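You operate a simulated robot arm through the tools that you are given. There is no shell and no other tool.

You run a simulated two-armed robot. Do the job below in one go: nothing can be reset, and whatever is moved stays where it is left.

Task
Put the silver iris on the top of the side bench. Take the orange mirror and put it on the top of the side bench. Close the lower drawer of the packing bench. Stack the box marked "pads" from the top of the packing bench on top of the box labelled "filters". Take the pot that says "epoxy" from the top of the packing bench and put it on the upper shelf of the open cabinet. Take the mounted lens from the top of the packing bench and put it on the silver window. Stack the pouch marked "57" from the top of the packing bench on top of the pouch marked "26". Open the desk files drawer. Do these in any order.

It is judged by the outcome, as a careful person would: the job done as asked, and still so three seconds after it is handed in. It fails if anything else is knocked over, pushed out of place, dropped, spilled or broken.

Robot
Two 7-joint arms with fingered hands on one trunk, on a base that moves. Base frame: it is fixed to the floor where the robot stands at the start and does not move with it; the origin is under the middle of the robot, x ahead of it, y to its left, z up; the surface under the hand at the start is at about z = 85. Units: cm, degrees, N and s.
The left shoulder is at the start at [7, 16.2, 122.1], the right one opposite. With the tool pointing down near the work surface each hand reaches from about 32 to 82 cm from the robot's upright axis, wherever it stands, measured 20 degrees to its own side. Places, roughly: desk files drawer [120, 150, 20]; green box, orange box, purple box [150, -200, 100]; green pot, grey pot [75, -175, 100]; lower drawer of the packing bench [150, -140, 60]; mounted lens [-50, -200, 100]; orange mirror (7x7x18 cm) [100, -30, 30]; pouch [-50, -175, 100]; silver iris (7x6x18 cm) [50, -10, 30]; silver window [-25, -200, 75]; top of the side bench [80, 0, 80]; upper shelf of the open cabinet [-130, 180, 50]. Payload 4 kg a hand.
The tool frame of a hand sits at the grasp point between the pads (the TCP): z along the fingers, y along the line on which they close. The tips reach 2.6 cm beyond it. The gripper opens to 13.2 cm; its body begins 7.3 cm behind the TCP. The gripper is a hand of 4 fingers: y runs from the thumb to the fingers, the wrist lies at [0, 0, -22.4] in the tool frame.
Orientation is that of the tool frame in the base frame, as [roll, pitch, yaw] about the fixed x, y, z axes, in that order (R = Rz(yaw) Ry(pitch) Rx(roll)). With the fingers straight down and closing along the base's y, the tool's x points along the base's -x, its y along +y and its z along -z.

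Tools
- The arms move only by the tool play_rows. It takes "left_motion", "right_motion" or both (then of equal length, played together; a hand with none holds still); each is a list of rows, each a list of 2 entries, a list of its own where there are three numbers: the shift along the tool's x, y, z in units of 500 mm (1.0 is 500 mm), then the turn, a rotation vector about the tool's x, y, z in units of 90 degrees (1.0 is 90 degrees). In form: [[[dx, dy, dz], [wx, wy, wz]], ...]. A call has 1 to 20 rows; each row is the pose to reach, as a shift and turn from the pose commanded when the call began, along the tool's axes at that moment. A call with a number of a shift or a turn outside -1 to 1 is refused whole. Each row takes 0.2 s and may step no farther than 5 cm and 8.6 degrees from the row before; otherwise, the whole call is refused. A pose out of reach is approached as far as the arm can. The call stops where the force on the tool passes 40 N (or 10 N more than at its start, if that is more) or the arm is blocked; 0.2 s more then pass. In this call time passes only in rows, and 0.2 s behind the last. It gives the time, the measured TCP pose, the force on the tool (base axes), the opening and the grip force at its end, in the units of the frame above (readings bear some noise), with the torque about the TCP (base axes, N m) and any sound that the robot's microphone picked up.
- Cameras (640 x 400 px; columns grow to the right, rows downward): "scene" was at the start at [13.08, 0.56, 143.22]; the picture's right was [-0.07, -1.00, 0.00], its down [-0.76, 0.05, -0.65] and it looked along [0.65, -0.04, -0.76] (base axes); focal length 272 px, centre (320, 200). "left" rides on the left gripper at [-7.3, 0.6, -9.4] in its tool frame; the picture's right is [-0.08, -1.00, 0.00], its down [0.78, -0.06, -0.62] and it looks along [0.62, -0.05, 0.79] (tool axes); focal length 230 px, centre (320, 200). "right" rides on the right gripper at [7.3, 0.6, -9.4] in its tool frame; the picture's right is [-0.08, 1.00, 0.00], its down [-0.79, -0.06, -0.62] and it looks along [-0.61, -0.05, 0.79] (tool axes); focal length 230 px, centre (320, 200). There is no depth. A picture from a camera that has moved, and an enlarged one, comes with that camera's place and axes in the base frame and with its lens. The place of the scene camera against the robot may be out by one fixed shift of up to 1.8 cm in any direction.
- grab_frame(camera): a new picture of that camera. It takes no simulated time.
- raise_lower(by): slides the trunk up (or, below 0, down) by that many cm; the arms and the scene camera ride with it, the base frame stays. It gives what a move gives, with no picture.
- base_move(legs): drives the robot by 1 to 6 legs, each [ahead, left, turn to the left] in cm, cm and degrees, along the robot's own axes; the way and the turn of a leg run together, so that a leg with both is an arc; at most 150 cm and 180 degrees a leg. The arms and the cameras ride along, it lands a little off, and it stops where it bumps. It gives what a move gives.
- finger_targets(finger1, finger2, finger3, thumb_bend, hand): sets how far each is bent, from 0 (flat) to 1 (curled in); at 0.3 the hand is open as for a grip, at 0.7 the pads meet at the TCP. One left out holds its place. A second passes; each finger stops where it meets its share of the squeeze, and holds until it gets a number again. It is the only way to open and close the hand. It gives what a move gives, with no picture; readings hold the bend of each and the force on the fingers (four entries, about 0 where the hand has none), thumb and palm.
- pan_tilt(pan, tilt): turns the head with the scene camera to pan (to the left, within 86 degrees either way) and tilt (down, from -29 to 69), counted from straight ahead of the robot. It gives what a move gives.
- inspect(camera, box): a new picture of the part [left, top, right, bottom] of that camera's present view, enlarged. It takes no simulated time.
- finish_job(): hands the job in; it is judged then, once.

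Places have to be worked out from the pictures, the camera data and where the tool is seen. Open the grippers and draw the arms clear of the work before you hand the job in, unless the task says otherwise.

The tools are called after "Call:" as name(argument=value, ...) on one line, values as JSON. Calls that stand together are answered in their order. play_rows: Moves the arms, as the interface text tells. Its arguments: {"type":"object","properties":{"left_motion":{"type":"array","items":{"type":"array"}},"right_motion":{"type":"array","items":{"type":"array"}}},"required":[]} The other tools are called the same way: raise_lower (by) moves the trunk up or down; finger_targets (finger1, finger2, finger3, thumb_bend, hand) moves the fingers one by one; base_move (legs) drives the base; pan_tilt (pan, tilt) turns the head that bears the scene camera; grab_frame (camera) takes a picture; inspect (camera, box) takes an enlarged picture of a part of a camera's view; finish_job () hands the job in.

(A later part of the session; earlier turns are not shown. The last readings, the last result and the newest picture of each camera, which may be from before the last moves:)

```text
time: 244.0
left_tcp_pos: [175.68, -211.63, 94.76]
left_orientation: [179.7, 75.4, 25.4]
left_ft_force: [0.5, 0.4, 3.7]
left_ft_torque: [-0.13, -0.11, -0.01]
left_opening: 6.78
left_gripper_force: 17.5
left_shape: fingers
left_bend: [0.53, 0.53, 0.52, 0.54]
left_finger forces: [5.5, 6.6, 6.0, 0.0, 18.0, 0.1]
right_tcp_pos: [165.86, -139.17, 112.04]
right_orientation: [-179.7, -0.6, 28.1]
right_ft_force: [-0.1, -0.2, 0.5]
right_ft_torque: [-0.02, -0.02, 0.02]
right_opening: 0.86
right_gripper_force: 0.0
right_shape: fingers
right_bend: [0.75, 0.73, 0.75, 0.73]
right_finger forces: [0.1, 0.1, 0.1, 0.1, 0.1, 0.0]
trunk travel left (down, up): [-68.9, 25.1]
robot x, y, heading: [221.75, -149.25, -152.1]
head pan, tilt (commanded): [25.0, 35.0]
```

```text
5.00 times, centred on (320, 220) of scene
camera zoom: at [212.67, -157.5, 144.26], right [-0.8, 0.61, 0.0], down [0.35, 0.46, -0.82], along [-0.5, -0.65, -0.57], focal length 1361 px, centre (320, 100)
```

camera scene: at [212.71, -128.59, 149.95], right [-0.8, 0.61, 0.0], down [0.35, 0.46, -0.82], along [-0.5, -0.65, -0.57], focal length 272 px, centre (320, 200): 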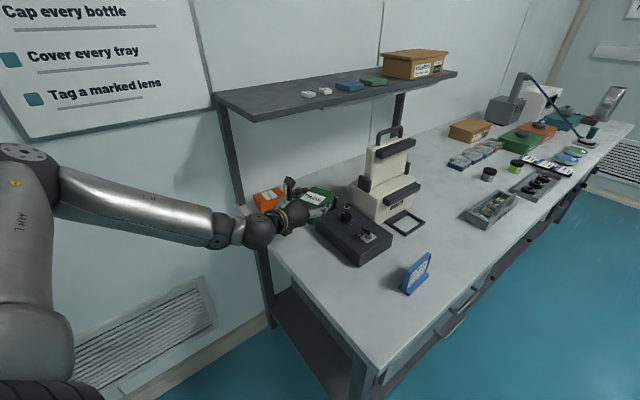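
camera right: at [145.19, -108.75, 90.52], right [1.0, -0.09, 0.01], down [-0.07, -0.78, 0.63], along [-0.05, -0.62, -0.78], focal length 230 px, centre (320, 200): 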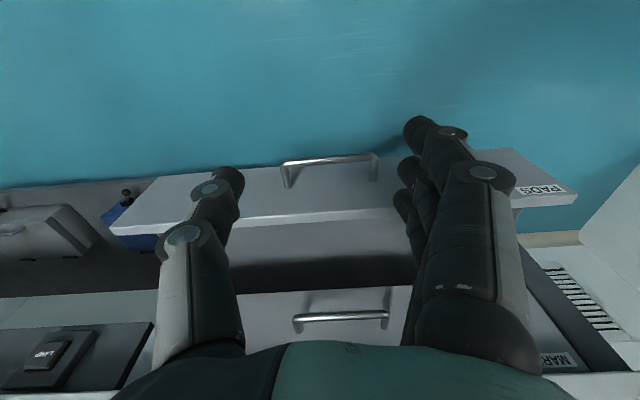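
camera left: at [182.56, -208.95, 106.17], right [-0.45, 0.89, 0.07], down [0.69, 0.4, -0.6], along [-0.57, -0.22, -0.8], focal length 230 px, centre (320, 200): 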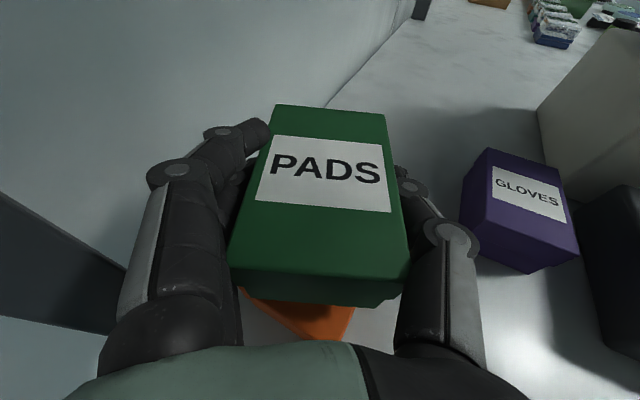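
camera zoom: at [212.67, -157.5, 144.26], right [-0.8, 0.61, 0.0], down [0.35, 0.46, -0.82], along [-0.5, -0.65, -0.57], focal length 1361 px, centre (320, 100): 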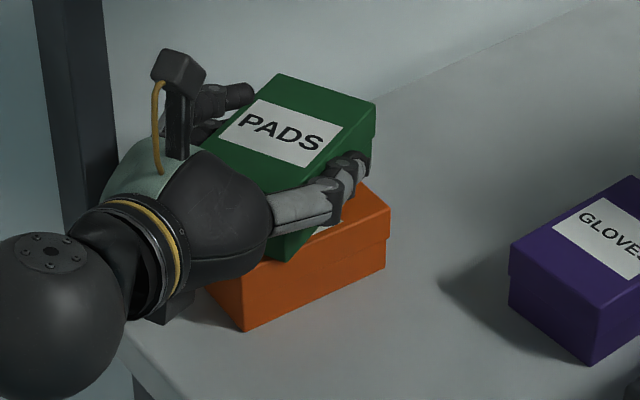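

Contact (≈+5 N). I seat it 0.2 cm more and then release slowly.

Call:
raise_lower(by=-0.2)

Call:
finger_targets(hand="left", finger1=0.49, finger2=0.49, finger3=0.49, thumb_bend=0.49)

Call:
finger_targets(hand="left", finger1=0.4, finger2=0.4, finger3=0.4, thumb_bend=0.4)

Call:
inspect(camera="scene", box=[270, 170, 370, 260])

Call:
grab_frame(camera="left")

```text
time: 244.6
left_tcp_pos: [175.71, -211.48, 94.51]
left_orientation: [179.8, 75.5, 25.5]
left_ft_force: [0.5, -0.2, 9.9]
left_ft_torque: [-0.12, -0.03, 0.02]
left_opening: 6.8
left_gripper_force: 18.3
left_shape: fingers
left_bend: [0.53, 0.53, 0.52, 0.54]
left_finger forces: [6.2, 6.7, 6.1, 0.0, 17.7, 0.1]
right_tcp_pos: [166.06, -138.96, 111.78]
right_orientation: [-179.6, -0.6, 27.9]
right_ft_force: [-0.2, 0.4, 0.0]
right_ft_torque: [0.03, -0.01, -0.03]
right_opening: 0.87
right_gripper_force: 0.0
right_shape: fingers
right_bend: [0.75, 0.73, 0.75, 0.73]
right_finger forces: [0.1, 0.1, 0.1, 0.0, 0.0, 0.0]
trunk travel left (down, up): [-68.7, 25.3]
robot x, y, heading: [221.87, -149.13, -152.5]
head pan, tilt (commanded): [25.0, 35.0]
```

```text
time: 245.6
left_tcp_pos: [175.71, -211.51, 94.47]
left_orientation: [179.7, 75.2, 25.2]
left_ft_force: [0.6, 0.2, -0.8]
left_ft_torque: [0.01, 0.04, 0.02]
left_opening: 7.39
left_gripper_force: 0.5
left_shape: fingers
left_bend: [0.49, 0.49, 0.49, 0.49]
left_finger forces: [0.0, 0.3, 0.0, 0.0, 0.4, 0.0]
right_tcp_pos: [166.06, -139.08, 111.71]
right_orientation: [-179.5, -0.6, 28.1]
right_ft_force: [0.6, 0.5, 1.0]
right_ft_torque: [0.0, 0.01, 0.01]
right_opening: 0.86
right_gripper_force: 0.0
right_shape: fingers
right_bend: [0.75, 0.73, 0.75, 0.73]
right_finger forces: [0.1, 0.0, 0.0, 0.0, 0.0, 0.0]
trunk travel left (down, up): [-68.7, 25.3]
robot x, y, heading: [222.18, -149.22, -152.4]
head pan, tilt (commanded): [25.0, 35.0]
```

```text
time: 246.6
left_tcp_pos: [175.73, -211.53, 94.34]
left_orientation: [179.7, 75.1, 25.2]
left_ft_force: [-0.3, 0.5, 0.0]
left_ft_torque: [-0.01, 0.01, 0.0]
left_opening: 10.29
left_gripper_force: 0.0
left_shape: fingers
left_bend: [0.4, 0.4, 0.4, 0.4]
left_finger forces: [0.0, 0.1, 0.0, 0.0, 0.0, 0.1]
right_tcp_pos: [165.98, -139.1, 111.81]
right_orientation: [-179.7, -0.6, 28.0]
right_ft_force: [-0.8, 0.3, 0.4]
right_ft_torque: [0.01, 0.0, 0.0]
right_opening: 0.86
right_gripper_force: 0.1
right_shape: fingers
right_bend: [0.75, 0.73, 0.75, 0.73]
right_finger forces: [0.0, 0.1, 0.0, 0.1, 0.0, 0.0]
trunk travel left (down, up): [-68.7, 25.3]
robot x, y, heading: [221.88, -149.06, -152.2]
head pan, tilt (commanded): [25.0, 35.0]
```

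```text
4.44 times, centred on (320, 215) of scene
camera zoom: at [212.63, -157.55, 144.04], right [-0.8, 0.61, 0.0], down [0.35, 0.46, -0.82], along [-0.5, -0.65, -0.57], focal length 1210 px, centre (320, 133)
```

zoom: 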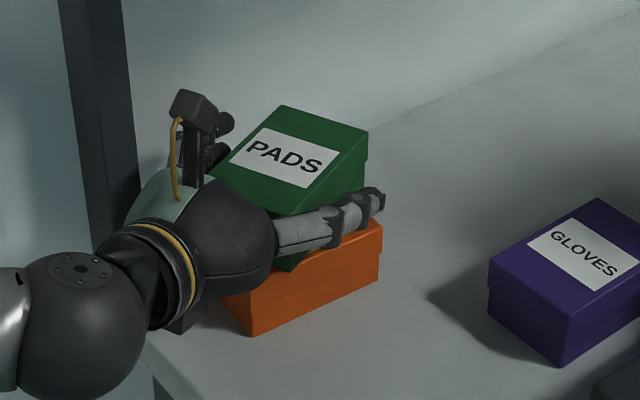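

```text
taken
camera left: at [182.53, -208.95, 103.76], right [-0.45, 0.89, 0.07], down [0.69, 0.4, -0.6], along [-0.57, -0.22, -0.8], focal length 230 px, centre (320, 200)
```

left: 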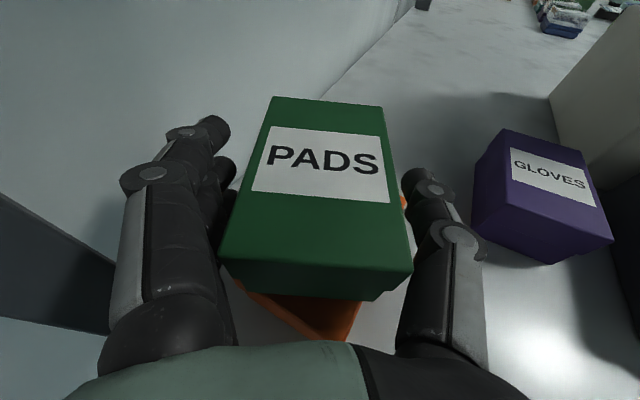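

PADS sits on FILTERS by itself. I withdraw the hand straight back along its own axis.

Call:
play_rows(left_motion=[[[0, 0, -0.06], [0, 0, 0]], [[0, 0, -0.14], [0, 0, 0]], [[0, 0, -0.22], [0, 0, 0]], [[0, 0, -0.3], [0, 0, 0]]])

Call:
grab_frame(camera="left")

Call:
inspect(camera="scene", box=[240, 130, 400, 270])

```text
time: 247.6
left_tcp_pos: [183.09, -205.12, 103.94]
left_orientation: [-177.7, 72.5, 28.4]
left_ft_force: [-0.3, 0.2, 0.3]
left_ft_torque: [-0.01, -0.01, 0.06]
left_opening: 10.3
left_gripper_force: 0.1
left_shape: fingers
left_bend: [0.4, 0.4, 0.4, 0.4]
left_finger forces: [0.0, 0.1, 0.0, 0.0, 0.0, 0.1]
left hand out of reach, approached as far as the arm can: row 1, 2, 3, 4
right_tcp_pos: [166.28, -138.97, 111.94]
right_orientation: [-179.6, -0.5, 28.0]
right_ft_force: [0.4, 1.2, 0.3]
right_ft_torque: [-0.01, 0.04, 0.0]
right_opening: 0.86
right_gripper_force: 0.0
right_shape: fingers
right_bend: [0.75, 0.73, 0.75, 0.73]
right_finger forces: [0.0, 0.1, 0.0, 0.0, 0.0, 0.0]
trunk travel left (down, up): [-68.7, 25.3]
robot x, y, heading: [222.31, -149.28, -152.3]
head pan, tilt (commanded): [25.0, 35.0]
```

```text
taken
camera left: at [189.42, -202.78, 113.82], right [-0.46, 0.88, 0.09], down [0.71, 0.43, -0.56], along [-0.53, -0.2, -0.82], focal length 230 px, centre (320, 200)
```

left: 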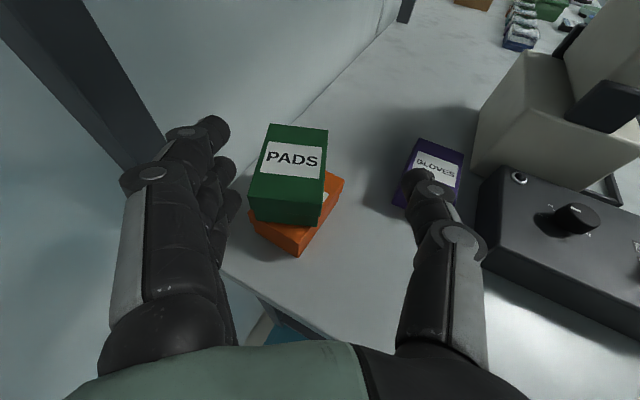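

```text
2.86 times, centred on (320, 200) of scene
camera zoom: at [213.0, -157.42, 144.08], right [-0.8, 0.61, 0.0], down [0.35, 0.46, -0.82], along [-0.5, -0.65, -0.57], focal length 778 px, centre (320, 200)
```

zoom: 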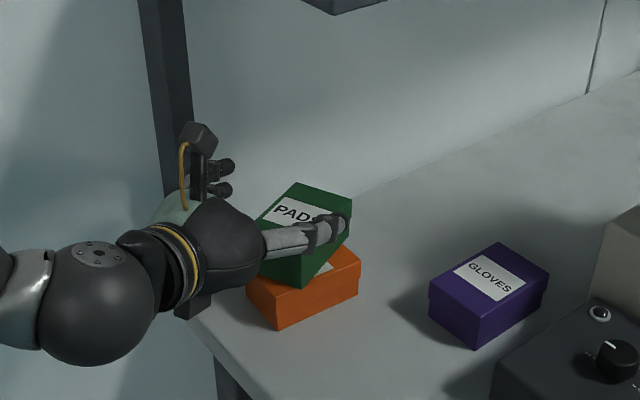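

PADS remains stably on FILTERS and the hand is free. I back the base away from the bench end.

Call:
base_move(legs=[[-25, -38, 0]])

Call:
grab_frame(camera="scene")

```text
time: 250.3
left_tcp_pos: [186.99, -159.43, 103.89]
left_orientation: [-177.8, 72.4, 28.5]
left_ft_force: [0.7, 0.2, -1.0]
left_ft_torque: [0.02, -0.04, 0.02]
left_opening: 10.29
left_gripper_force: 0.1
left_shape: fingers
left_bend: [0.4, 0.4, 0.4, 0.4]
left_finger forces: [0.1, 0.0, 0.1, 0.1, 0.0, 0.0]
right_tcp_pos: [170.3, -93.17, 111.71]
right_orientation: [-179.6, -0.8, 27.8]
right_ft_force: [-0.6, -0.1, 0.2]
right_ft_torque: [-0.02, 0.01, -0.01]
right_opening: 0.88
right_gripper_force: 0.0
right_shape: fingers
right_bend: [0.75, 0.73, 0.75, 0.73]
right_finger forces: [0.0, 0.0, 0.0, 0.0, 0.0, 0.0]
trunk travel left (down, up): [-68.7, 25.3]
robot x, y, heading: [226.44, -103.3, -152.7]
head pan, tilt (commanded): [25.0, 35.0]
```

```text
taken
camera scene: at [216.91, -111.71, 144.04], right [-0.79, 0.61, 0.0], down [0.35, 0.46, -0.82], along [-0.5, -0.65, -0.57], focal length 272 px, centre (320, 200)
```

scene: 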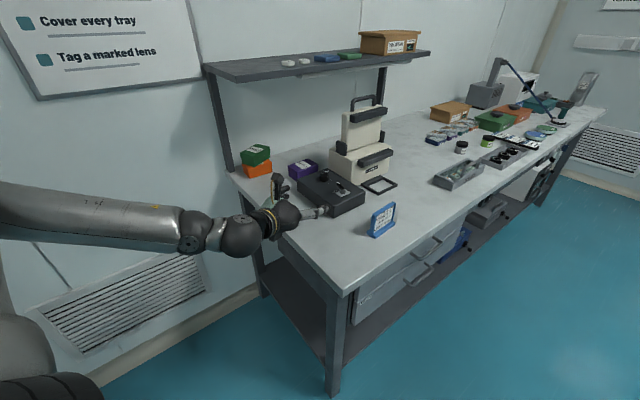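

PADS on FILTERS confirmed. Next, the silver iris and orange mirror under the side bench: I look toward it.

Call:
pan_tilt(pan=-62, tilt=25)

Call:
grab_frame(camera="scene")

Call:
inspect(camera="scene", box=[200, 120, 440, 300])

```text
time: 251.9
left_tcp_pos: [186.79, -159.37, 103.89]
left_orientation: [-177.9, 72.4, 28.4]
left_ft_force: [-0.3, 0.0, 0.1]
left_ft_torque: [0.03, -0.01, -0.02]
left_opening: 10.31
left_gripper_force: 0.1
left_shape: fingers
left_bend: [0.4, 0.4, 0.4, 0.4]
left_finger forces: [0.0, 0.0, 0.0, 0.1, 0.1, 0.1]
right_tcp_pos: [170.26, -93.1, 111.82]
right_orientation: [-179.6, -0.8, 27.9]
right_ft_force: [0.1, 1.2, 0.2]
right_ft_torque: [-0.02, 0.01, 0.03]
right_opening: 0.86
right_gripper_force: 0.0
right_shape: fingers
right_bend: [0.75, 0.73, 0.75, 0.73]
right_finger forces: [0.0, 0.0, 0.0, 0.1, 0.0, 0.0]
trunk travel left (down, up): [-68.7, 25.3]
robot x, y, heading: [226.3, -103.56, -152.6]
head pan, tilt (commanded): [-62.0, 25.0]
```

```text
taken
camera scene: at [214.65, -99.47, 145.62], right [0.56, 0.83, 0.0], down [0.35, -0.24, -0.91], along [-0.75, 0.51, -0.42], focal length 272 px, centre (320, 200)
```

scene: 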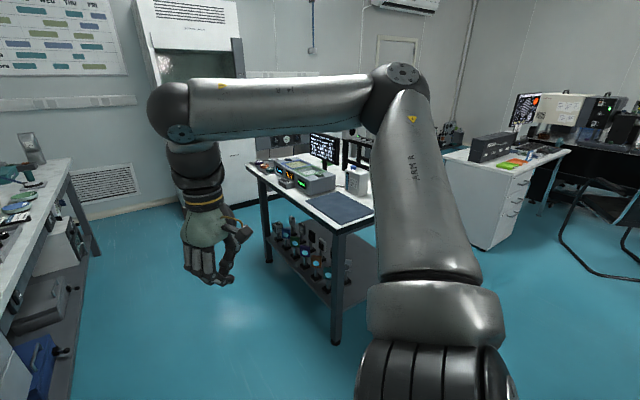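

```text
2.22 times, centred on (320, 210) of scene
camera zoom: at [214.65, -99.47, 145.62], right [0.56, 0.83, 0.0], down [0.35, -0.24, -0.91], along [-0.75, 0.51, -0.42], focal length 605 px, centre (320, 178)
```

zoom: 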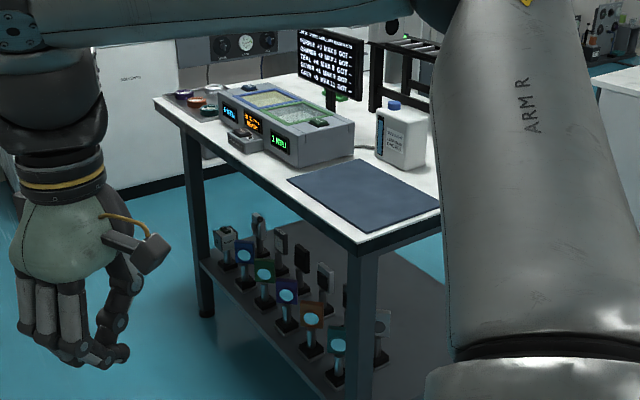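

I see a rack of post-mounted optics in two rows on the side bench's lower shelf. Before driving there I bring the left hand back to vertical.

Call:
play_rows(left_motion=[[[0.004, 0.004, -0.035], [-0.002, 0.0894, 0]], [[0.008, 0.008, -0.07], [-0.005, 0.1788, 0]], [[0.012, 0.012, -0.105], [-0.007, 0.268, 0]], [[0.016, 0.016, -0.14], [-0.009, 0.357, 0]], [[0.02, 0.02, -0.174], [-0.012, 0.447, 0]], [[0.025, 0.024, -0.209], [-0.014, 0.536, 0]], [[0.029, 0.028, -0.244], [-0.016, 0.626, 0]], [[0.033, 0.032, -0.279], [-0.019, 0.715, 0]], [[0.037, 0.036, -0.314], [-0.021, 0.804, 0]]])

Call:
base_move(legs=[[0, 0, -100], [0, 0, -20]])

```text
time: 253.9
left_tcp_pos: [201.54, -154.11, 106.89]
left_orientation: [179.3, -0.1, 27.4]
left_ft_force: [-0.9, -0.8, 0.1]
left_ft_torque: [0.01, 0.03, -0.01]
left_opening: 10.36
left_gripper_force: 0.1
left_shape: fingers
left_bend: [0.4, 0.4, 0.4, 0.4]
left_finger forces: [0.0, 0.0, 0.1, 0.1, 0.0, 0.0]
right_tcp_pos: [170.1, -93.04, 111.64]
right_orientation: [-179.7, -0.7, 27.9]
right_ft_force: [-0.1, -0.4, -0.8]
right_ft_torque: [-0.02, 0.0, 0.01]
right_opening: 0.85
right_gripper_force: 0.1
right_shape: fingers
right_bend: [0.75, 0.73, 0.75, 0.73]
right_finger forces: [0.0, 0.1, 0.1, 0.1, 0.1, 0.1]
trunk travel left (down, up): [-68.7, 25.3]
robot x, y, heading: [226.13, -103.33, -152.4]
head pan, tilt (commanded): [-62.0, 25.0]
```

```text
time: 259.6
left_tcp_pos: [193.42, -57.51, 106.86]
left_orientation: [179.2, -0.1, -90.8]
left_ft_force: [0.1, 0.3, -0.4]
left_ft_torque: [-0.02, 0.02, -0.04]
left_opening: 10.3
left_gripper_force: 0.1
left_shape: fingers
left_bend: [0.4, 0.4, 0.4, 0.4]
left_finger forces: [0.0, 0.0, 0.0, 0.1, 0.0, 0.0]
right_tcp_pos: [261.96, -58.66, 111.73]
right_orientation: [-179.5, -0.8, -90.2]
right_ft_force: [0.6, 0.0, -0.7]
right_ft_torque: [-0.02, -0.02, -0.01]
right_opening: 0.85
right_gripper_force: 0.0
right_shape: fingers
right_bend: [0.75, 0.73, 0.75, 0.73]
right_finger forces: [0.0, 0.0, 0.0, 0.0, 0.1, 0.0]
trunk travel left (down, up): [-68.7, 25.3]
robot x, y, heading: [226.34, -103.52, 89.3]
head pan, tilt (commanded): [-62.0, 25.0]
```

Call:
base_move(legs=[[0, 115, 0]])

Call:
raise_lower(by=-35)

Call:
pan_tilt(pan=15, tilt=28)

Call:
grab_frame(camera="scene")

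```text
time: 265.4
left_tcp_pos: [79.77, -56.65, 106.84]
left_orientation: [179.2, -0.1, -90.7]
left_ft_force: [0.5, -0.7, -0.1]
left_ft_torque: [0.0, 0.03, -0.02]
left_opening: 10.34
left_gripper_force: 0.1
left_shape: fingers
left_bend: [0.4, 0.4, 0.4, 0.4]
left_finger forces: [0.0, 0.0, 0.0, 0.0, 0.0, 0.0]
right_tcp_pos: [148.2, -57.69, 111.88]
right_orientation: [-179.6, -0.7, -90.1]
right_ft_force: [0.6, 0.2, 0.6]
right_ft_torque: [0.01, 0.0, -0.01]
right_opening: 0.9
right_gripper_force: 0.0
right_shape: fingers
right_bend: [0.75, 0.73, 0.75, 0.73]
right_finger forces: [0.0, 0.1, 0.1, 0.0, 0.0, 0.0]
trunk travel left (down, up): [-68.7, 25.3]
robot x, y, heading: [112.86, -102.24, 89.3]
head pan, tilt (commanded): [-62.0, 25.0]
```

```text
time: 268.8
left_tcp_pos: [79.63, -56.71, 71.8]
left_orientation: [179.3, 0.1, -90.7]
left_ft_force: [0.3, 0.3, -0.5]
left_ft_torque: [0.03, 0.02, 0.02]
left_opening: 10.31
left_gripper_force: 0.0
left_shape: fingers
left_bend: [0.4, 0.4, 0.4, 0.4]
left_finger forces: [0.1, 0.0, 0.0, 0.0, 0.0, 0.0]
right_tcp_pos: [148.34, -57.78, 76.83]
right_orientation: [-179.6, -0.7, -90.1]
right_ft_force: [-0.1, 0.1, 1.1]
right_ft_torque: [0.01, -0.02, 0.02]
right_opening: 0.88
right_gripper_force: 0.0
right_shape: fingers
right_bend: [0.75, 0.73, 0.75, 0.73]
right_finger forces: [0.0, 0.0, 0.0, 0.0, 0.0, 0.0]
trunk travel left (down, up): [-33.7, 60.3]
robot x, y, heading: [112.52, -102.55, 89.5]
head pan, tilt (commanded): [-62.0, 25.0]
```

```text
time: 270.3
left_tcp_pos: [79.75, -56.76, 71.8]
left_orientation: [179.2, 0.0, -90.7]
left_ft_force: [0.5, 0.1, 0.0]
left_ft_torque: [0.01, 0.0, 0.02]
left_opening: 10.32
left_gripper_force: 0.0
left_shape: fingers
left_bend: [0.4, 0.4, 0.4, 0.4]
left_finger forces: [0.0, 0.0, 0.1, 0.1, 0.0, 0.1]
right_tcp_pos: [148.16, -57.71, 76.77]
right_orientation: [-179.6, -0.7, -90.1]
right_ft_force: [0.3, -0.6, 0.1]
right_ft_torque: [-0.01, -0.01, 0.02]
right_opening: 0.85
right_gripper_force: 0.1
right_shape: fingers
right_bend: [0.75, 0.73, 0.75, 0.73]
right_finger forces: [0.1, 0.0, 0.1, 0.1, 0.0, 0.0]
trunk travel left (down, up): [-33.7, 60.3]
robot x, y, heading: [112.67, -102.44, 89.6]
head pan, tilt (commanded): [15.0, 28.0]
```

```text
taken
camera scene: at [110.84, -87.46, 110.14], right [0.97, 0.25, 0.0], down [0.12, -0.45, -0.88], along [-0.22, 0.85, -0.47], focal length 272 px, centre (320, 200)
```

scene: 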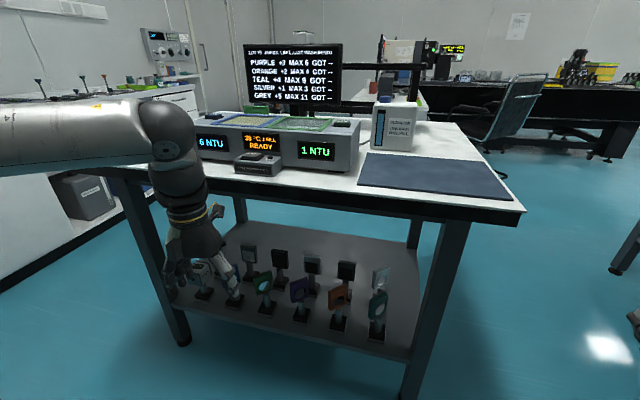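

Call:
inspect(camera="scene", box=[170, 220, 420, 350])

Call:
grab_frame(camera="right")

```text
2.56 times, centred on (295, 285) of scene
camera zoom: at [110.84, -87.46, 110.14], right [0.97, 0.25, 0.0], down [0.12, -0.45, -0.88], along [-0.22, 0.85, -0.47], focal length 697 px, centre (384, -18)
```

zoom: 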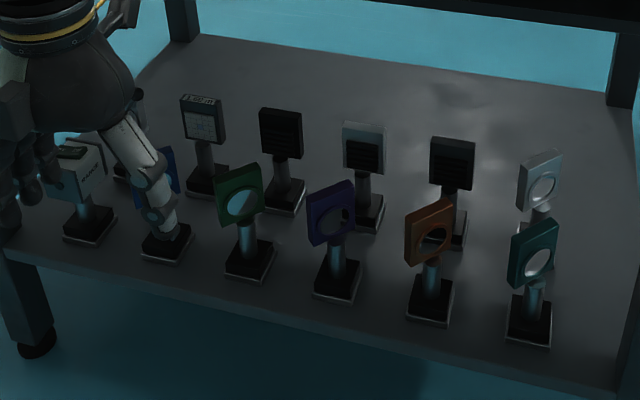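

```text
taken
camera right: at [147.59, -64.94, 86.26], right [-1.0, 0.08, -0.01], down [0.06, 0.79, 0.61], along [0.05, 0.6, -0.79], focal length 230 px, centre (320, 200)
```

right: 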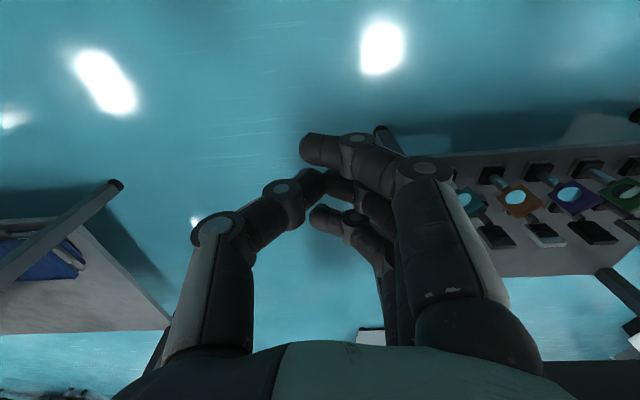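

The orange mirror is in the front row (x≈100). I move the left hand up/outward out of the view and lower the trunk to see the back row.

Call:
play_rows(left_motion=[[[0.04, 0.08, -0.04], [0, 0, 0]], [[0.08, 0.16, -0.08], [0, 0, 0]], [[0.12, 0.24, -0.12], [0, 0, 0]], [[0.12, 0.3, -0.18], [0, 0, 0]]])

Call:
raise_lower(by=-20)

Call:
base_move(legs=[[0, 32, 0]])

Call:
pan_tilt(pan=0, tilt=30)

Call:
grab_frame(camera="scene")

```text
time: 271.3
left_tcp_pos: [73.79, -57.91, 75.69]
left_orientation: [179.2, -0.1, -90.7]
left_ft_force: [1.0, 0.0, 0.4]
left_ft_torque: [-0.04, -0.02, -0.05]
left_opening: 10.33
left_gripper_force: 0.0
left_shape: fingers
left_bend: [0.4, 0.4, 0.4, 0.4]
left_finger forces: [0.0, 0.1, 0.1, 0.0, 0.0, 0.0]
left hand out of reach, approached as far as the arm can: row 2, 3, 4
right_tcp_pos: [148.21, -57.72, 76.79]
right_orientation: [-179.5, -0.7, -90.1]
right_ft_force: [-0.7, 1.4, -1.1]
right_ft_torque: [0.03, -0.04, -0.01]
right_opening: 0.88
right_gripper_force: 0.0
right_shape: fingers
right_bend: [0.75, 0.73, 0.75, 0.73]
right_finger forces: [0.0, 0.1, 0.0, 0.1, 0.0, 0.0]
trunk travel left (down, up): [-33.7, 60.3]
robot x, y, heading: [112.54, -102.26, 89.4]
head pan, tilt (commanded): [15.0, 28.0]
```

```text
time: 273.4
left_tcp_pos: [73.92, -57.88, 55.69]
left_orientation: [179.1, -0.1, -90.7]
left_ft_force: [0.3, 0.3, 1.1]
left_ft_torque: [0.02, -0.02, -0.01]
left_opening: 10.34
left_gripper_force: 0.0
left_shape: fingers
left_bend: [0.4, 0.4, 0.4, 0.4]
left_finger forces: [0.0, 0.1, 0.0, 0.0, 0.1, 0.0]
right_tcp_pos: [148.2, -57.69, 56.74]
right_orientation: [-179.7, -0.7, -90.0]
right_ft_force: [0.2, -0.3, -0.3]
right_ft_torque: [-0.04, 0.03, 0.0]
right_opening: 0.85
right_gripper_force: 0.1
right_shape: fingers
right_bend: [0.75, 0.73, 0.75, 0.73]
right_finger forces: [0.0, 0.0, 0.0, 0.0, 0.0, 0.1]
trunk travel left (down, up): [-13.7, 80.3]
robot x, y, heading: [113.01, -102.25, 89.2]
head pan, tilt (commanded): [15.0, 28.0]
```

```text
time: 275.6
left_tcp_pos: [41.89, -57.93, 55.55]
left_orientation: [179.3, 0.0, -90.4]
left_ft_force: [0.3, 0.2, -0.5]
left_ft_torque: [0.03, -0.03, -0.02]
left_opening: 10.34
left_gripper_force: 0.1
left_shape: fingers
left_bend: [0.4, 0.4, 0.4, 0.4]
left_finger forces: [0.0, 0.1, 0.0, 0.1, 0.0, 0.0]
right_tcp_pos: [116.25, -57.31, 56.67]
right_orientation: [-179.6, -0.7, -89.8]
right_ft_force: [0.3, 0.3, 0.0]
right_ft_torque: [0.01, 0.03, 0.02]
right_opening: 0.83
right_gripper_force: 0.1
right_shape: fingers
right_bend: [0.75, 0.73, 0.75, 0.73]
right_finger forces: [0.1, 0.0, 0.0, 0.0, 0.1, 0.1]
trunk travel left (down, up): [-13.7, 80.3]
robot x, y, heading: [80.73, -102.0, 89.7]
head pan, tilt (commanded): [15.0, 28.0]
```

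```text
time: 276.3
left_tcp_pos: [42.0, -57.91, 55.79]
left_orientation: [179.2, 0.0, -90.3]
left_ft_force: [-0.1, -0.3, -0.6]
left_ft_torque: [0.03, -0.03, 0.02]
left_opening: 10.33
left_gripper_force: 0.0
left_shape: fingers
left_bend: [0.4, 0.4, 0.4, 0.4]
left_finger forces: [0.1, 0.1, 0.0, 0.0, 0.0, 0.0]
right_tcp_pos: [116.5, -57.34, 56.84]
right_orientation: [-179.6, -0.6, -89.8]
right_ft_force: [0.0, -0.1, 0.3]
right_ft_torque: [-0.01, -0.04, 0.01]
right_opening: 0.84
right_gripper_force: 0.1
right_shape: fingers
right_bend: [0.75, 0.73, 0.75, 0.73]
right_finger forces: [0.0, 0.1, 0.0, 0.0, 0.0, 0.0]
trunk travel left (down, up): [-13.7, 80.3]
robot x, y, heading: [80.66, -102.27, 90.0]
head pan, tilt (commanded): [0.0, 30.0]
```

```text
taken
camera scene: at [81.46, -87.07, 89.82], right [1.0, 0.0, 0.0], down [0.0, -0.5, -0.87], along [0.0, 0.87, -0.5], focal length 272 px, centre (320, 200)
```

scene: 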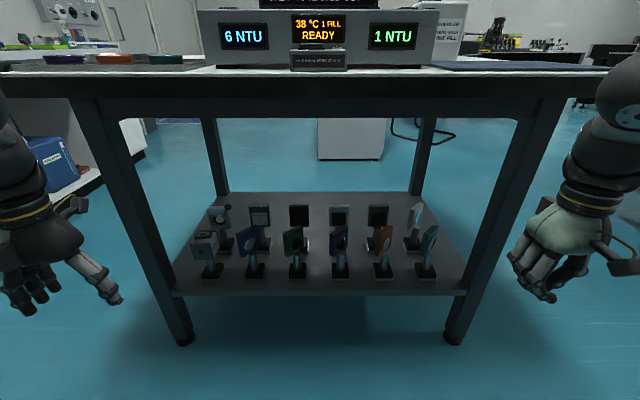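

Call:
inspect(camera="scene", box=[170, 185, 330, 300])

Call:
inspect(camera="scene", box=[310, 185, 470, 300])

```text
3.48 times, centred on (250, 242) of scene
camera zoom: at [81.46, -87.07, 89.82], right [1.0, 0.0, 0.0], down [0.0, -0.5, -0.87], along [0.0, 0.87, -0.5], focal length 947 px, centre (564, 52)
```

zoom: 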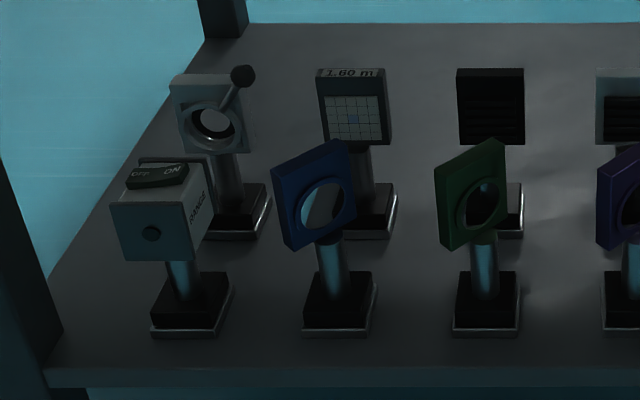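

```text
3.48 times, centred on (390, 242) of scene
camera zoom: at [81.46, -87.07, 89.82], right [1.0, 0.0, 0.0], down [0.0, -0.5, -0.87], along [0.0, 0.87, -0.5], focal length 947 px, centre (76, 52)
```

zoom: 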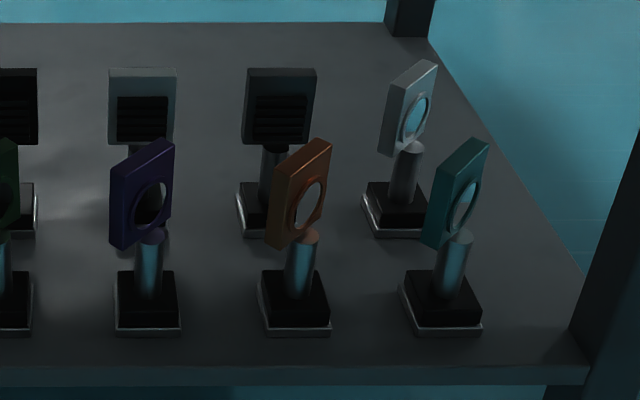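

The silver iris (with the lever and black ball) is in the back row at the left end; the orange mirror is in the front row. I measure with the right-hand camera.

Call:
grab_frame(camera="right")

Call:
inspect(camera="right", box=[300, 60, 640, 300])

```text
taken
camera right: at [115.75, -64.6, 66.27], right [-1.0, 0.07, -0.01], down [0.05, 0.79, 0.61], along [0.05, 0.61, -0.79], focal length 230 px, centre (320, 200)
```

right: 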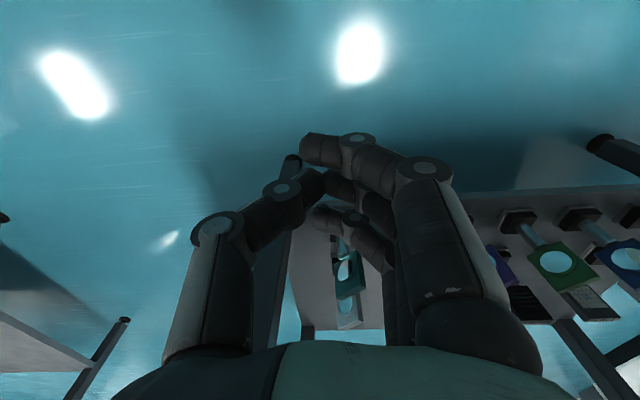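

```text
1.67 times, centred on (470, 180) of right
camera zoom: at [115.75, -64.6, 66.27], right [-1.0, 0.07, -0.01], down [0.05, 0.79, 0.61], along [0.05, 0.61, -0.79], focal length 384 px, centre (70, 233)
```

zoom: 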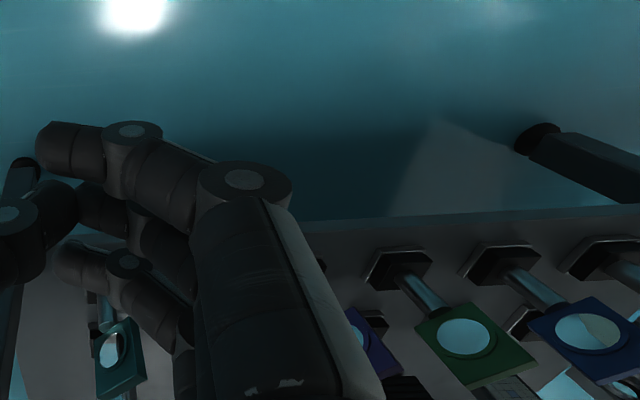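

I'll use the left hand pointing forward under the bench top to grip the mirror's post. I shift the base right so the orange mirror lies to the robot's left, then tilt the left hand forward.

Call:
base_move(legs=[[4, -54, 0]])

Call:
play_rows(left_motion=[[[-0.03, 0, 0.0], [0, -0.0833, 0]], [[-0.06, 0, 0.0], [0, -0.1667, 0]], [[-0.09, 0, 0.0], [0, -0.25, 0]], [[-0.12, 0, 0.02], [0, -0.3333, 0]], [[-0.15, 0, 0.05], [0, -0.4167, 0]], [[-0.18, 0, 0.08], [0, -0.5, 0]], [[-0.2, 0, 0.12], [0, -0.5833, 0]], [[-0.2, 0, 0.17], [0, -0.6667, 0]], [[-0.2, 0, 0.22], [0, -0.75, 0]], [[-0.2, 0, 0.27], [0, -0.8333, 0]]])

Call:
grab_frame(camera="left")

Call:
grab_frame(camera="scene")

```text
time: 279.5
left_tcp_pos: [96.25, -54.01, 55.68]
left_orientation: [179.1, 0.1, -90.3]
left_ft_force: [0.1, 0.0, -0.3]
left_ft_torque: [0.02, 0.0, -0.01]
left_opening: 10.33
left_gripper_force: 0.1
left_shape: fingers
left_bend: [0.4, 0.4, 0.4, 0.4]
left_finger forces: [0.0, 0.0, 0.0, 0.0, 0.0, 0.0]
right_tcp_pos: [170.64, -53.35, 56.77]
right_orientation: [-179.7, -0.6, -89.7]
right_ft_force: [-0.3, 0.3, 0.4]
right_ft_torque: [0.03, 0.0, -0.03]
right_opening: 0.86
right_gripper_force: 0.1
right_shape: fingers
right_bend: [0.75, 0.73, 0.75, 0.73]
right_finger forces: [0.1, 0.0, 0.1, 0.1, 0.0, 0.0]
trunk travel left (down, up): [-13.7, 80.3]
robot x, y, heading: [135.65, -98.29, 90.1]
head pan, tilt (commanded): [0.0, 30.0]
```

```text
time: 281.7
left_tcp_pos: [96.25, -44.09, 46.3]
left_orientation: [178.2, 62.4, -91.8]
left_ft_force: [0.2, -0.9, 0.9]
left_ft_torque: [0.0, -0.03, 0.0]
left_opening: 10.3
left_gripper_force: 0.0
left_shape: fingers
left_bend: [0.4, 0.4, 0.4, 0.4]
left_finger forces: [0.0, 0.1, 0.1, 0.1, 0.0, 0.0]
left hand out of reach, approached as far as the arm can: row 9, 10
right_tcp_pos: [170.55, -53.34, 56.87]
right_orientation: [-179.6, -0.8, -89.7]
right_ft_force: [0.6, -0.1, -0.9]
right_ft_torque: [0.03, 0.02, -0.04]
right_opening: 0.86
right_gripper_force: 0.1
right_shape: fingers
right_bend: [0.75, 0.73, 0.75, 0.73]
right_finger forces: [0.1, 0.1, 0.0, 0.0, 0.0, 0.0]
trunk travel left (down, up): [-13.7, 80.3]
robot x, y, heading: [135.44, -98.51, 90.0]
head pan, tilt (commanded): [0.0, 30.0]
```

```text
taken
camera left: at [95.9, -49.05, 57.1], right [1.0, 0.03, 0.05], down [0.05, -0.91, -0.41], along [0.04, 0.42, -0.91], focal length 230 px, centre (320, 200)
```

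left: 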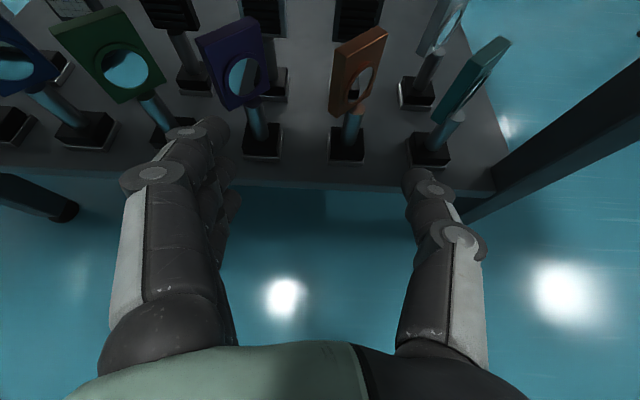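

```text
taken
camera scene: at [135.81, -83.13, 89.82], right [1.0, 0.0, 0.0], down [0.0, -0.5, -0.87], along [0.0, 0.87, -0.5], focal length 272 px, centre (320, 200)
```

scene: 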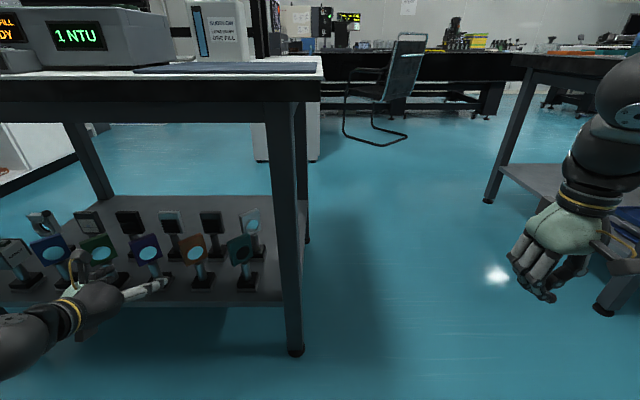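

The left camera sees the front row well. I back the base 7 cm for a better arm posture, then level the hand to 75° at z≈38 in front of the orange mirror, and take a second view for triangulation.

Call:
base_move(legs=[[-7, 0, 0]])

Call:
inspect(camera="left", box=[220, 0, 480, 200])

Call:
play_rows(left_motion=[[[0.04, 0.03, 0.06], [0.007, -0.035, -0.01]], [[0.08, 0.06, 0.12], [0.013, -0.07, -0.02]], [[0.1, 0.08, 0.17], [0.02, -0.105, -0.02]], [[0.12, 0.1, 0.2], [0.02, -0.14, -0.02]]])

Call:
grab_frame(camera="left")

```text
time: 282.7
left_tcp_pos: [96.26, -51.01, 46.26]
left_orientation: [178.3, 62.5, -91.7]
left_ft_force: [0.0, 1.2, 0.9]
left_ft_torque: [0.0, -0.01, -0.03]
left_opening: 10.33
left_gripper_force: 0.1
left_shape: fingers
left_bend: [0.4, 0.4, 0.4, 0.4]
left_finger forces: [0.0, 0.0, 0.1, 0.0, 0.0, 0.0]
right_tcp_pos: [170.56, -60.4, 56.85]
right_orientation: [-179.6, -0.6, -89.7]
right_ft_force: [0.0, -0.7, 0.0]
right_ft_torque: [0.0, 0.01, 0.0]
right_opening: 0.86
right_gripper_force: 0.1
right_shape: fingers
right_bend: [0.75, 0.73, 0.75, 0.73]
right_finger forces: [0.1, 0.0, 0.0, 0.1, 0.0, 0.1]
trunk travel left (down, up): [-13.7, 80.3]
robot x, y, heading: [135.36, -105.36, 90.2]
head pan, tilt (commanded): [0.0, 30.0]
```

```text
2.00 times, centred on (350, 100) of left
camera zoom: at [95.89, -56.07, 57.11], right [1.0, 0.03, 0.06], down [0.05, -0.91, -0.41], along [0.04, 0.41, -0.91], focal length 460 px, centre (260, 400)
```

zoom: 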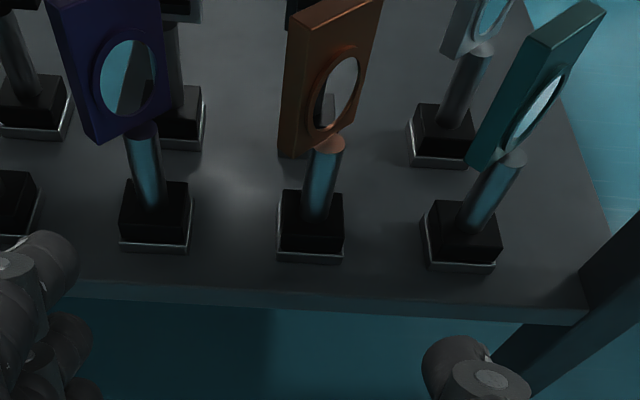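

```text
time: 283.9
left_tcp_pos: [91.0, -48.79, 101.07]
left_orientation: [0.7, 40.5, 88.6]
left_ft_force: [0.4, -0.2, -0.3]
left_ft_torque: [-0.09, -0.01, 0.05]
left_opening: 10.36
left_gripper_force: 0.1
left_shape: fingers
left_bend: [0.4, 0.4, 0.4, 0.4]
left_finger forces: [0.1, 0.0, 0.0, 0.0, 0.0, 0.0]
left hand out of reach, approached as far as the arm can: row 1, 2
right_tcp_pos: [170.55, -60.45, 56.88]
right_orientation: [-179.6, -0.6, -89.6]
right_ft_force: [0.3, -0.7, 0.5]
right_ft_torque: [0.09, 0.01, -0.02]
right_opening: 0.86
right_gripper_force: 0.1
right_shape: fingers
right_bend: [0.75, 0.73, 0.75, 0.73]
right_finger forces: [0.1, 0.1, 0.0, 0.1, 0.0, 0.0]
trunk travel left (down, up): [-13.7, 80.3]
robot x, y, heading: [135.56, -105.25, 90.0]
head pan, tilt (commanded): [0.0, 30.0]
stopped in row 4 (left hand): the arm was blocked; the commanded pose is now the measured one
```

```text
taken
camera left: at [90.12, -60.39, 98.74], right [0.99, -0.09, 0.04], down [0.06, 0.19, -0.98], along [0.08, 0.98, 0.2], focal length 230 px, centre (320, 200)
```

left: 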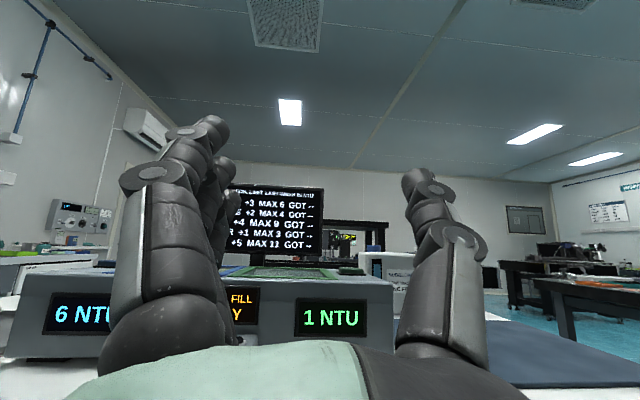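

The arm unexpectedly flipped to an upward configuration and stopped. I check the surroundings for any disturbance before doing anything else.

Call:
pan_tilt(pan=30, tilt=15)

Call:
grab_frame(camera="scene")

Call:
pan_tilt(pan=30, tilt=45)

Call:
grab_frame(camera="scene")

```text
time: 284.9
left_tcp_pos: [90.95, -48.52, 100.83]
left_orientation: [0.7, 40.7, 88.4]
left_ft_force: [0.0, -0.3, -0.3]
left_ft_torque: [0.01, -0.03, 0.0]
left_opening: 10.38
left_gripper_force: 0.0
left_shape: fingers
left_bend: [0.4, 0.4, 0.4, 0.4]
left_finger forces: [0.0, 0.0, 0.0, 0.0, 0.0, 0.0]
right_tcp_pos: [170.77, -60.43, 56.75]
right_orientation: [-179.6, -0.8, -89.8]
right_ft_force: [0.9, -0.1, -0.4]
right_ft_torque: [0.04, 0.0, 0.0]
right_opening: 0.87
right_gripper_force: 0.0
right_shape: fingers
right_bend: [0.75, 0.73, 0.75, 0.73]
right_finger forces: [0.0, 0.0, 0.0, 0.0, 0.1, 0.0]
trunk travel left (down, up): [-13.7, 80.3]
robot x, y, heading: [135.33, -105.1, 90.0]
head pan, tilt (commanded): [30.0, 15.0]
```

```text
taken
camera scene: at [131.18, -91.08, 92.24], right [0.87, 0.5, 0.0], down [0.13, -0.22, -0.97], along [-0.48, 0.84, -0.26], focal length 272 px, centre (320, 200)
```

scene: 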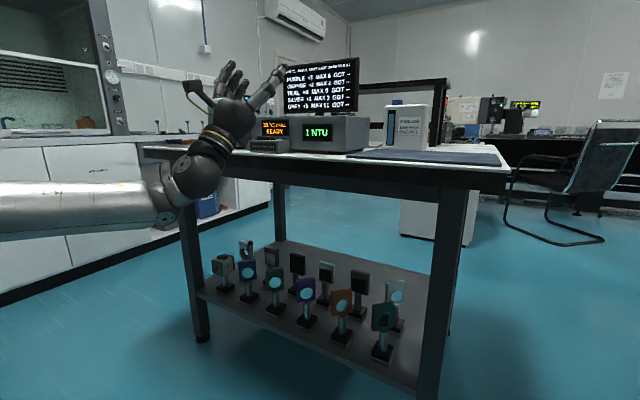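

```text
time: 285.8
left_tcp_pos: [90.92, -48.52, 100.8]
left_orientation: [0.6, 40.8, 88.5]
left_ft_force: [0.4, 0.5, 0.3]
left_ft_torque: [-0.04, -0.02, -0.02]
left_opening: 10.37
left_gripper_force: 0.2
left_shape: fingers
left_bend: [0.4, 0.4, 0.4, 0.4]
left_finger forces: [0.0, 0.1, 0.1, 0.0, 0.0, 0.0]
right_tcp_pos: [170.74, -60.34, 56.71]
right_orientation: [-179.7, -0.6, -89.7]
right_ft_force: [0.1, 0.0, 0.2]
right_ft_torque: [0.03, 0.01, -0.03]
right_opening: 0.88
right_gripper_force: 0.0
right_shape: fingers
right_bend: [0.75, 0.73, 0.75, 0.73]
right_finger forces: [0.0, 0.0, 0.1, 0.0, 0.0, 0.0]
trunk travel left (down, up): [-13.7, 80.3]
robot x, y, heading: [135.71, -105.45, 89.9]
head pan, tilt (commanded): [30.0, 45.0]
```

```text
taken
camera scene: at [131.78, -92.13, 87.57], right [0.87, 0.5, 0.0], down [0.35, -0.61, -0.71], along [-0.35, 0.61, -0.71], focal length 272 px, centre (320, 200)
```

scene: 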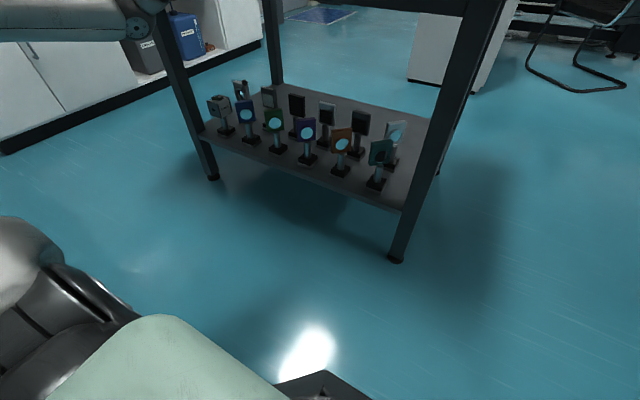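

Nothing was touched: all optics and instruments stand as before. I slide the base right, clear of the side bench, and recover the arm in free space.

Call:
base_move(legs=[[0, -70, 0]])

Call:
raise_lower(by=35)

Call:
pan_tilt(pan=30, tilt=20)

Call:
grab_frame(camera="scene")

```text
time: 289.6
left_tcp_pos: [160.15, -48.84, 100.75]
left_orientation: [0.7, 40.8, 89.2]
left_ft_force: [0.2, -0.3, 0.0]
left_ft_torque: [-0.04, 0.05, 0.01]
left_opening: 10.38
left_gripper_force: 0.1
left_shape: fingers
left_bend: [0.4, 0.4, 0.4, 0.4]
left_finger forces: [0.0, 0.0, 0.0, 0.0, 0.1, 0.0]
right_tcp_pos: [239.71, -59.55, 56.71]
right_orientation: [-179.6, -0.7, -89.0]
right_ft_force: [0.5, -0.2, 0.7]
right_ft_torque: [0.01, -0.04, 0.03]
right_opening: 0.86
right_gripper_force: 0.1
right_shape: fingers
right_bend: [0.75, 0.73, 0.75, 0.73]
right_finger forces: [0.0, 0.1, 0.0, 0.0, 0.0, 0.1]
trunk travel left (down, up): [-13.7, 80.3]
robot x, y, heading: [205.17, -104.69, 91.0]
head pan, tilt (commanded): [30.0, 45.0]
```

```text
time: 293.1
left_tcp_pos: [160.01, -48.79, 135.62]
left_orientation: [0.7, 40.8, 89.2]
left_ft_force: [-0.8, -0.3, 0.5]
left_ft_torque: [0.0, -0.01, 0.01]
left_opening: 10.38
left_gripper_force: 0.1
left_shape: fingers
left_bend: [0.4, 0.4, 0.4, 0.4]
left_finger forces: [0.1, 0.1, 0.0, 0.0, 0.0, 0.1]
right_tcp_pos: [239.87, -59.55, 91.74]
right_orientation: [-179.7, -0.6, -89.0]
right_ft_force: [0.1, 0.4, 0.8]
right_ft_torque: [0.06, -0.03, -0.01]
right_opening: 0.87
right_gripper_force: 0.1
right_shape: fingers
right_bend: [0.75, 0.73, 0.75, 0.73]
right_finger forces: [0.0, 0.1, 0.1, 0.0, 0.0, 0.1]
trunk travel left (down, up): [-48.7, 45.3]
robot x, y, heading: [205.41, -105.03, 90.7]
head pan, tilt (commanded): [30.0, 45.0]
```

```text
time: 293.9
left_tcp_pos: [160.12, -48.8, 135.8]
left_orientation: [0.7, 40.9, 89.2]
left_ft_force: [0.2, 0.6, 0.3]
left_ft_torque: [-0.01, 0.0, -0.01]
left_opening: 10.36
left_gripper_force: 0.0
left_shape: fingers
left_bend: [0.4, 0.4, 0.4, 0.4]
left_finger forces: [0.0, 0.1, 0.1, 0.0, 0.1, 0.1]
right_tcp_pos: [239.94, -59.61, 91.82]
right_orientation: [-179.7, -0.7, -89.1]
right_ft_force: [-0.1, -0.1, 0.5]
right_ft_torque: [0.01, -0.02, 0.01]
right_opening: 0.85
right_gripper_force: 0.0
right_shape: fingers
right_bend: [0.75, 0.73, 0.75, 0.73]
right_finger forces: [0.0, 0.0, 0.0, 0.0, 0.1, 0.0]
trunk travel left (down, up): [-48.7, 45.3]
robot x, y, heading: [205.31, -104.8, 90.9]
head pan, tilt (commanded): [30.0, 20.0]
```

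```text
taken
camera scene: at [200.83, -90.8, 126.42], right [0.86, 0.51, 0.0], down [0.17, -0.29, -0.94], along [-0.48, 0.81, -0.34], focal length 272 px, centre (320, 200)
```

scene: 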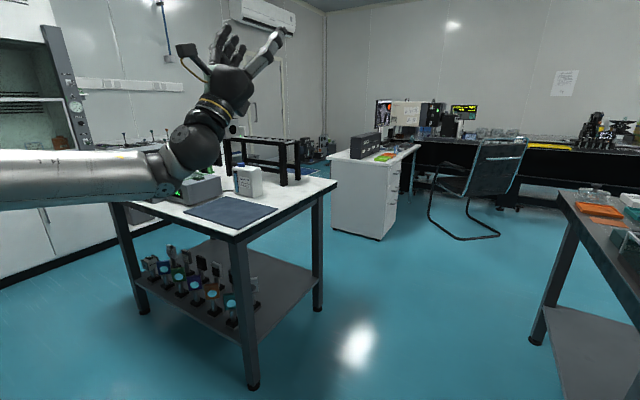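

In free space now. I rotate the left hand from up-forward to forward-down in two smooth moves.

Call:
play_rows(left_motion=[[[0.035, 0, -0.022], [0, 0.085, 0]], [[0.07, 0, -0.045], [0, 0.17, 0]], [[0.106, 0, -0.067], [0, 0.255, 0]], [[0.141, 0, -0.09], [0, 0.34, 0]], [[0.176, 0, -0.112], [0, 0.425, 0]], [[0.211, 0, -0.134], [0, 0.51, 0]], [[0.246, 0, -0.157], [0, 0.595, 0]], [[0.282, 0, -0.179], [0, 0.68, 0]], [[0.317, 0, -0.202], [0, 0.765, 0]], [[0.352, 0, -0.224], [0, 0.85, 0]]])

Call:
grab_frame(camera="scene")

```text
time: 296.1
left_tcp_pos: [159.93, -42.73, 115.81]
left_orientation: [178.8, 62.5, -92.4]
left_ft_force: [-0.2, 0.1, 0.1]
left_ft_torque: [0.0, -0.03, 0.02]
left_opening: 10.36
left_gripper_force: 0.1
left_shape: fingers
left_bend: [0.4, 0.4, 0.4, 0.4]
left_finger forces: [0.0, 0.0, 0.0, 0.1, 0.0, 0.1]
right_tcp_pos: [239.84, -59.49, 91.75]
right_orientation: [-179.7, -0.7, -89.0]
right_ft_force: [0.4, 0.3, -0.5]
right_ft_torque: [0.02, -0.03, 0.0]
right_opening: 0.86
right_gripper_force: 0.1
right_shape: fingers
right_bend: [0.75, 0.73, 0.75, 0.73]
right_finger forces: [0.0, 0.0, 0.0, 0.0, 0.0, 0.0]
trunk travel left (down, up): [-48.7, 45.3]
robot x, y, heading: [205.15, -105.16, 90.6]
head pan, tilt (commanded): [30.0, 20.0]
```

```text
taken
camera scene: at [200.89, -90.7, 126.42], right [0.86, 0.51, 0.0], down [0.17, -0.3, -0.94], along [-0.48, 0.81, -0.34], focal length 272 px, centre (320, 200)
```

scene: 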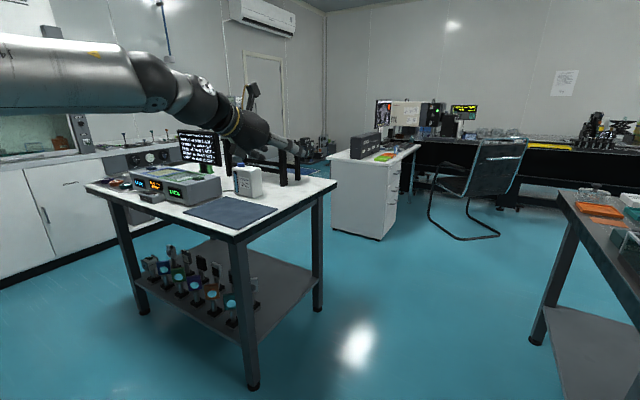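

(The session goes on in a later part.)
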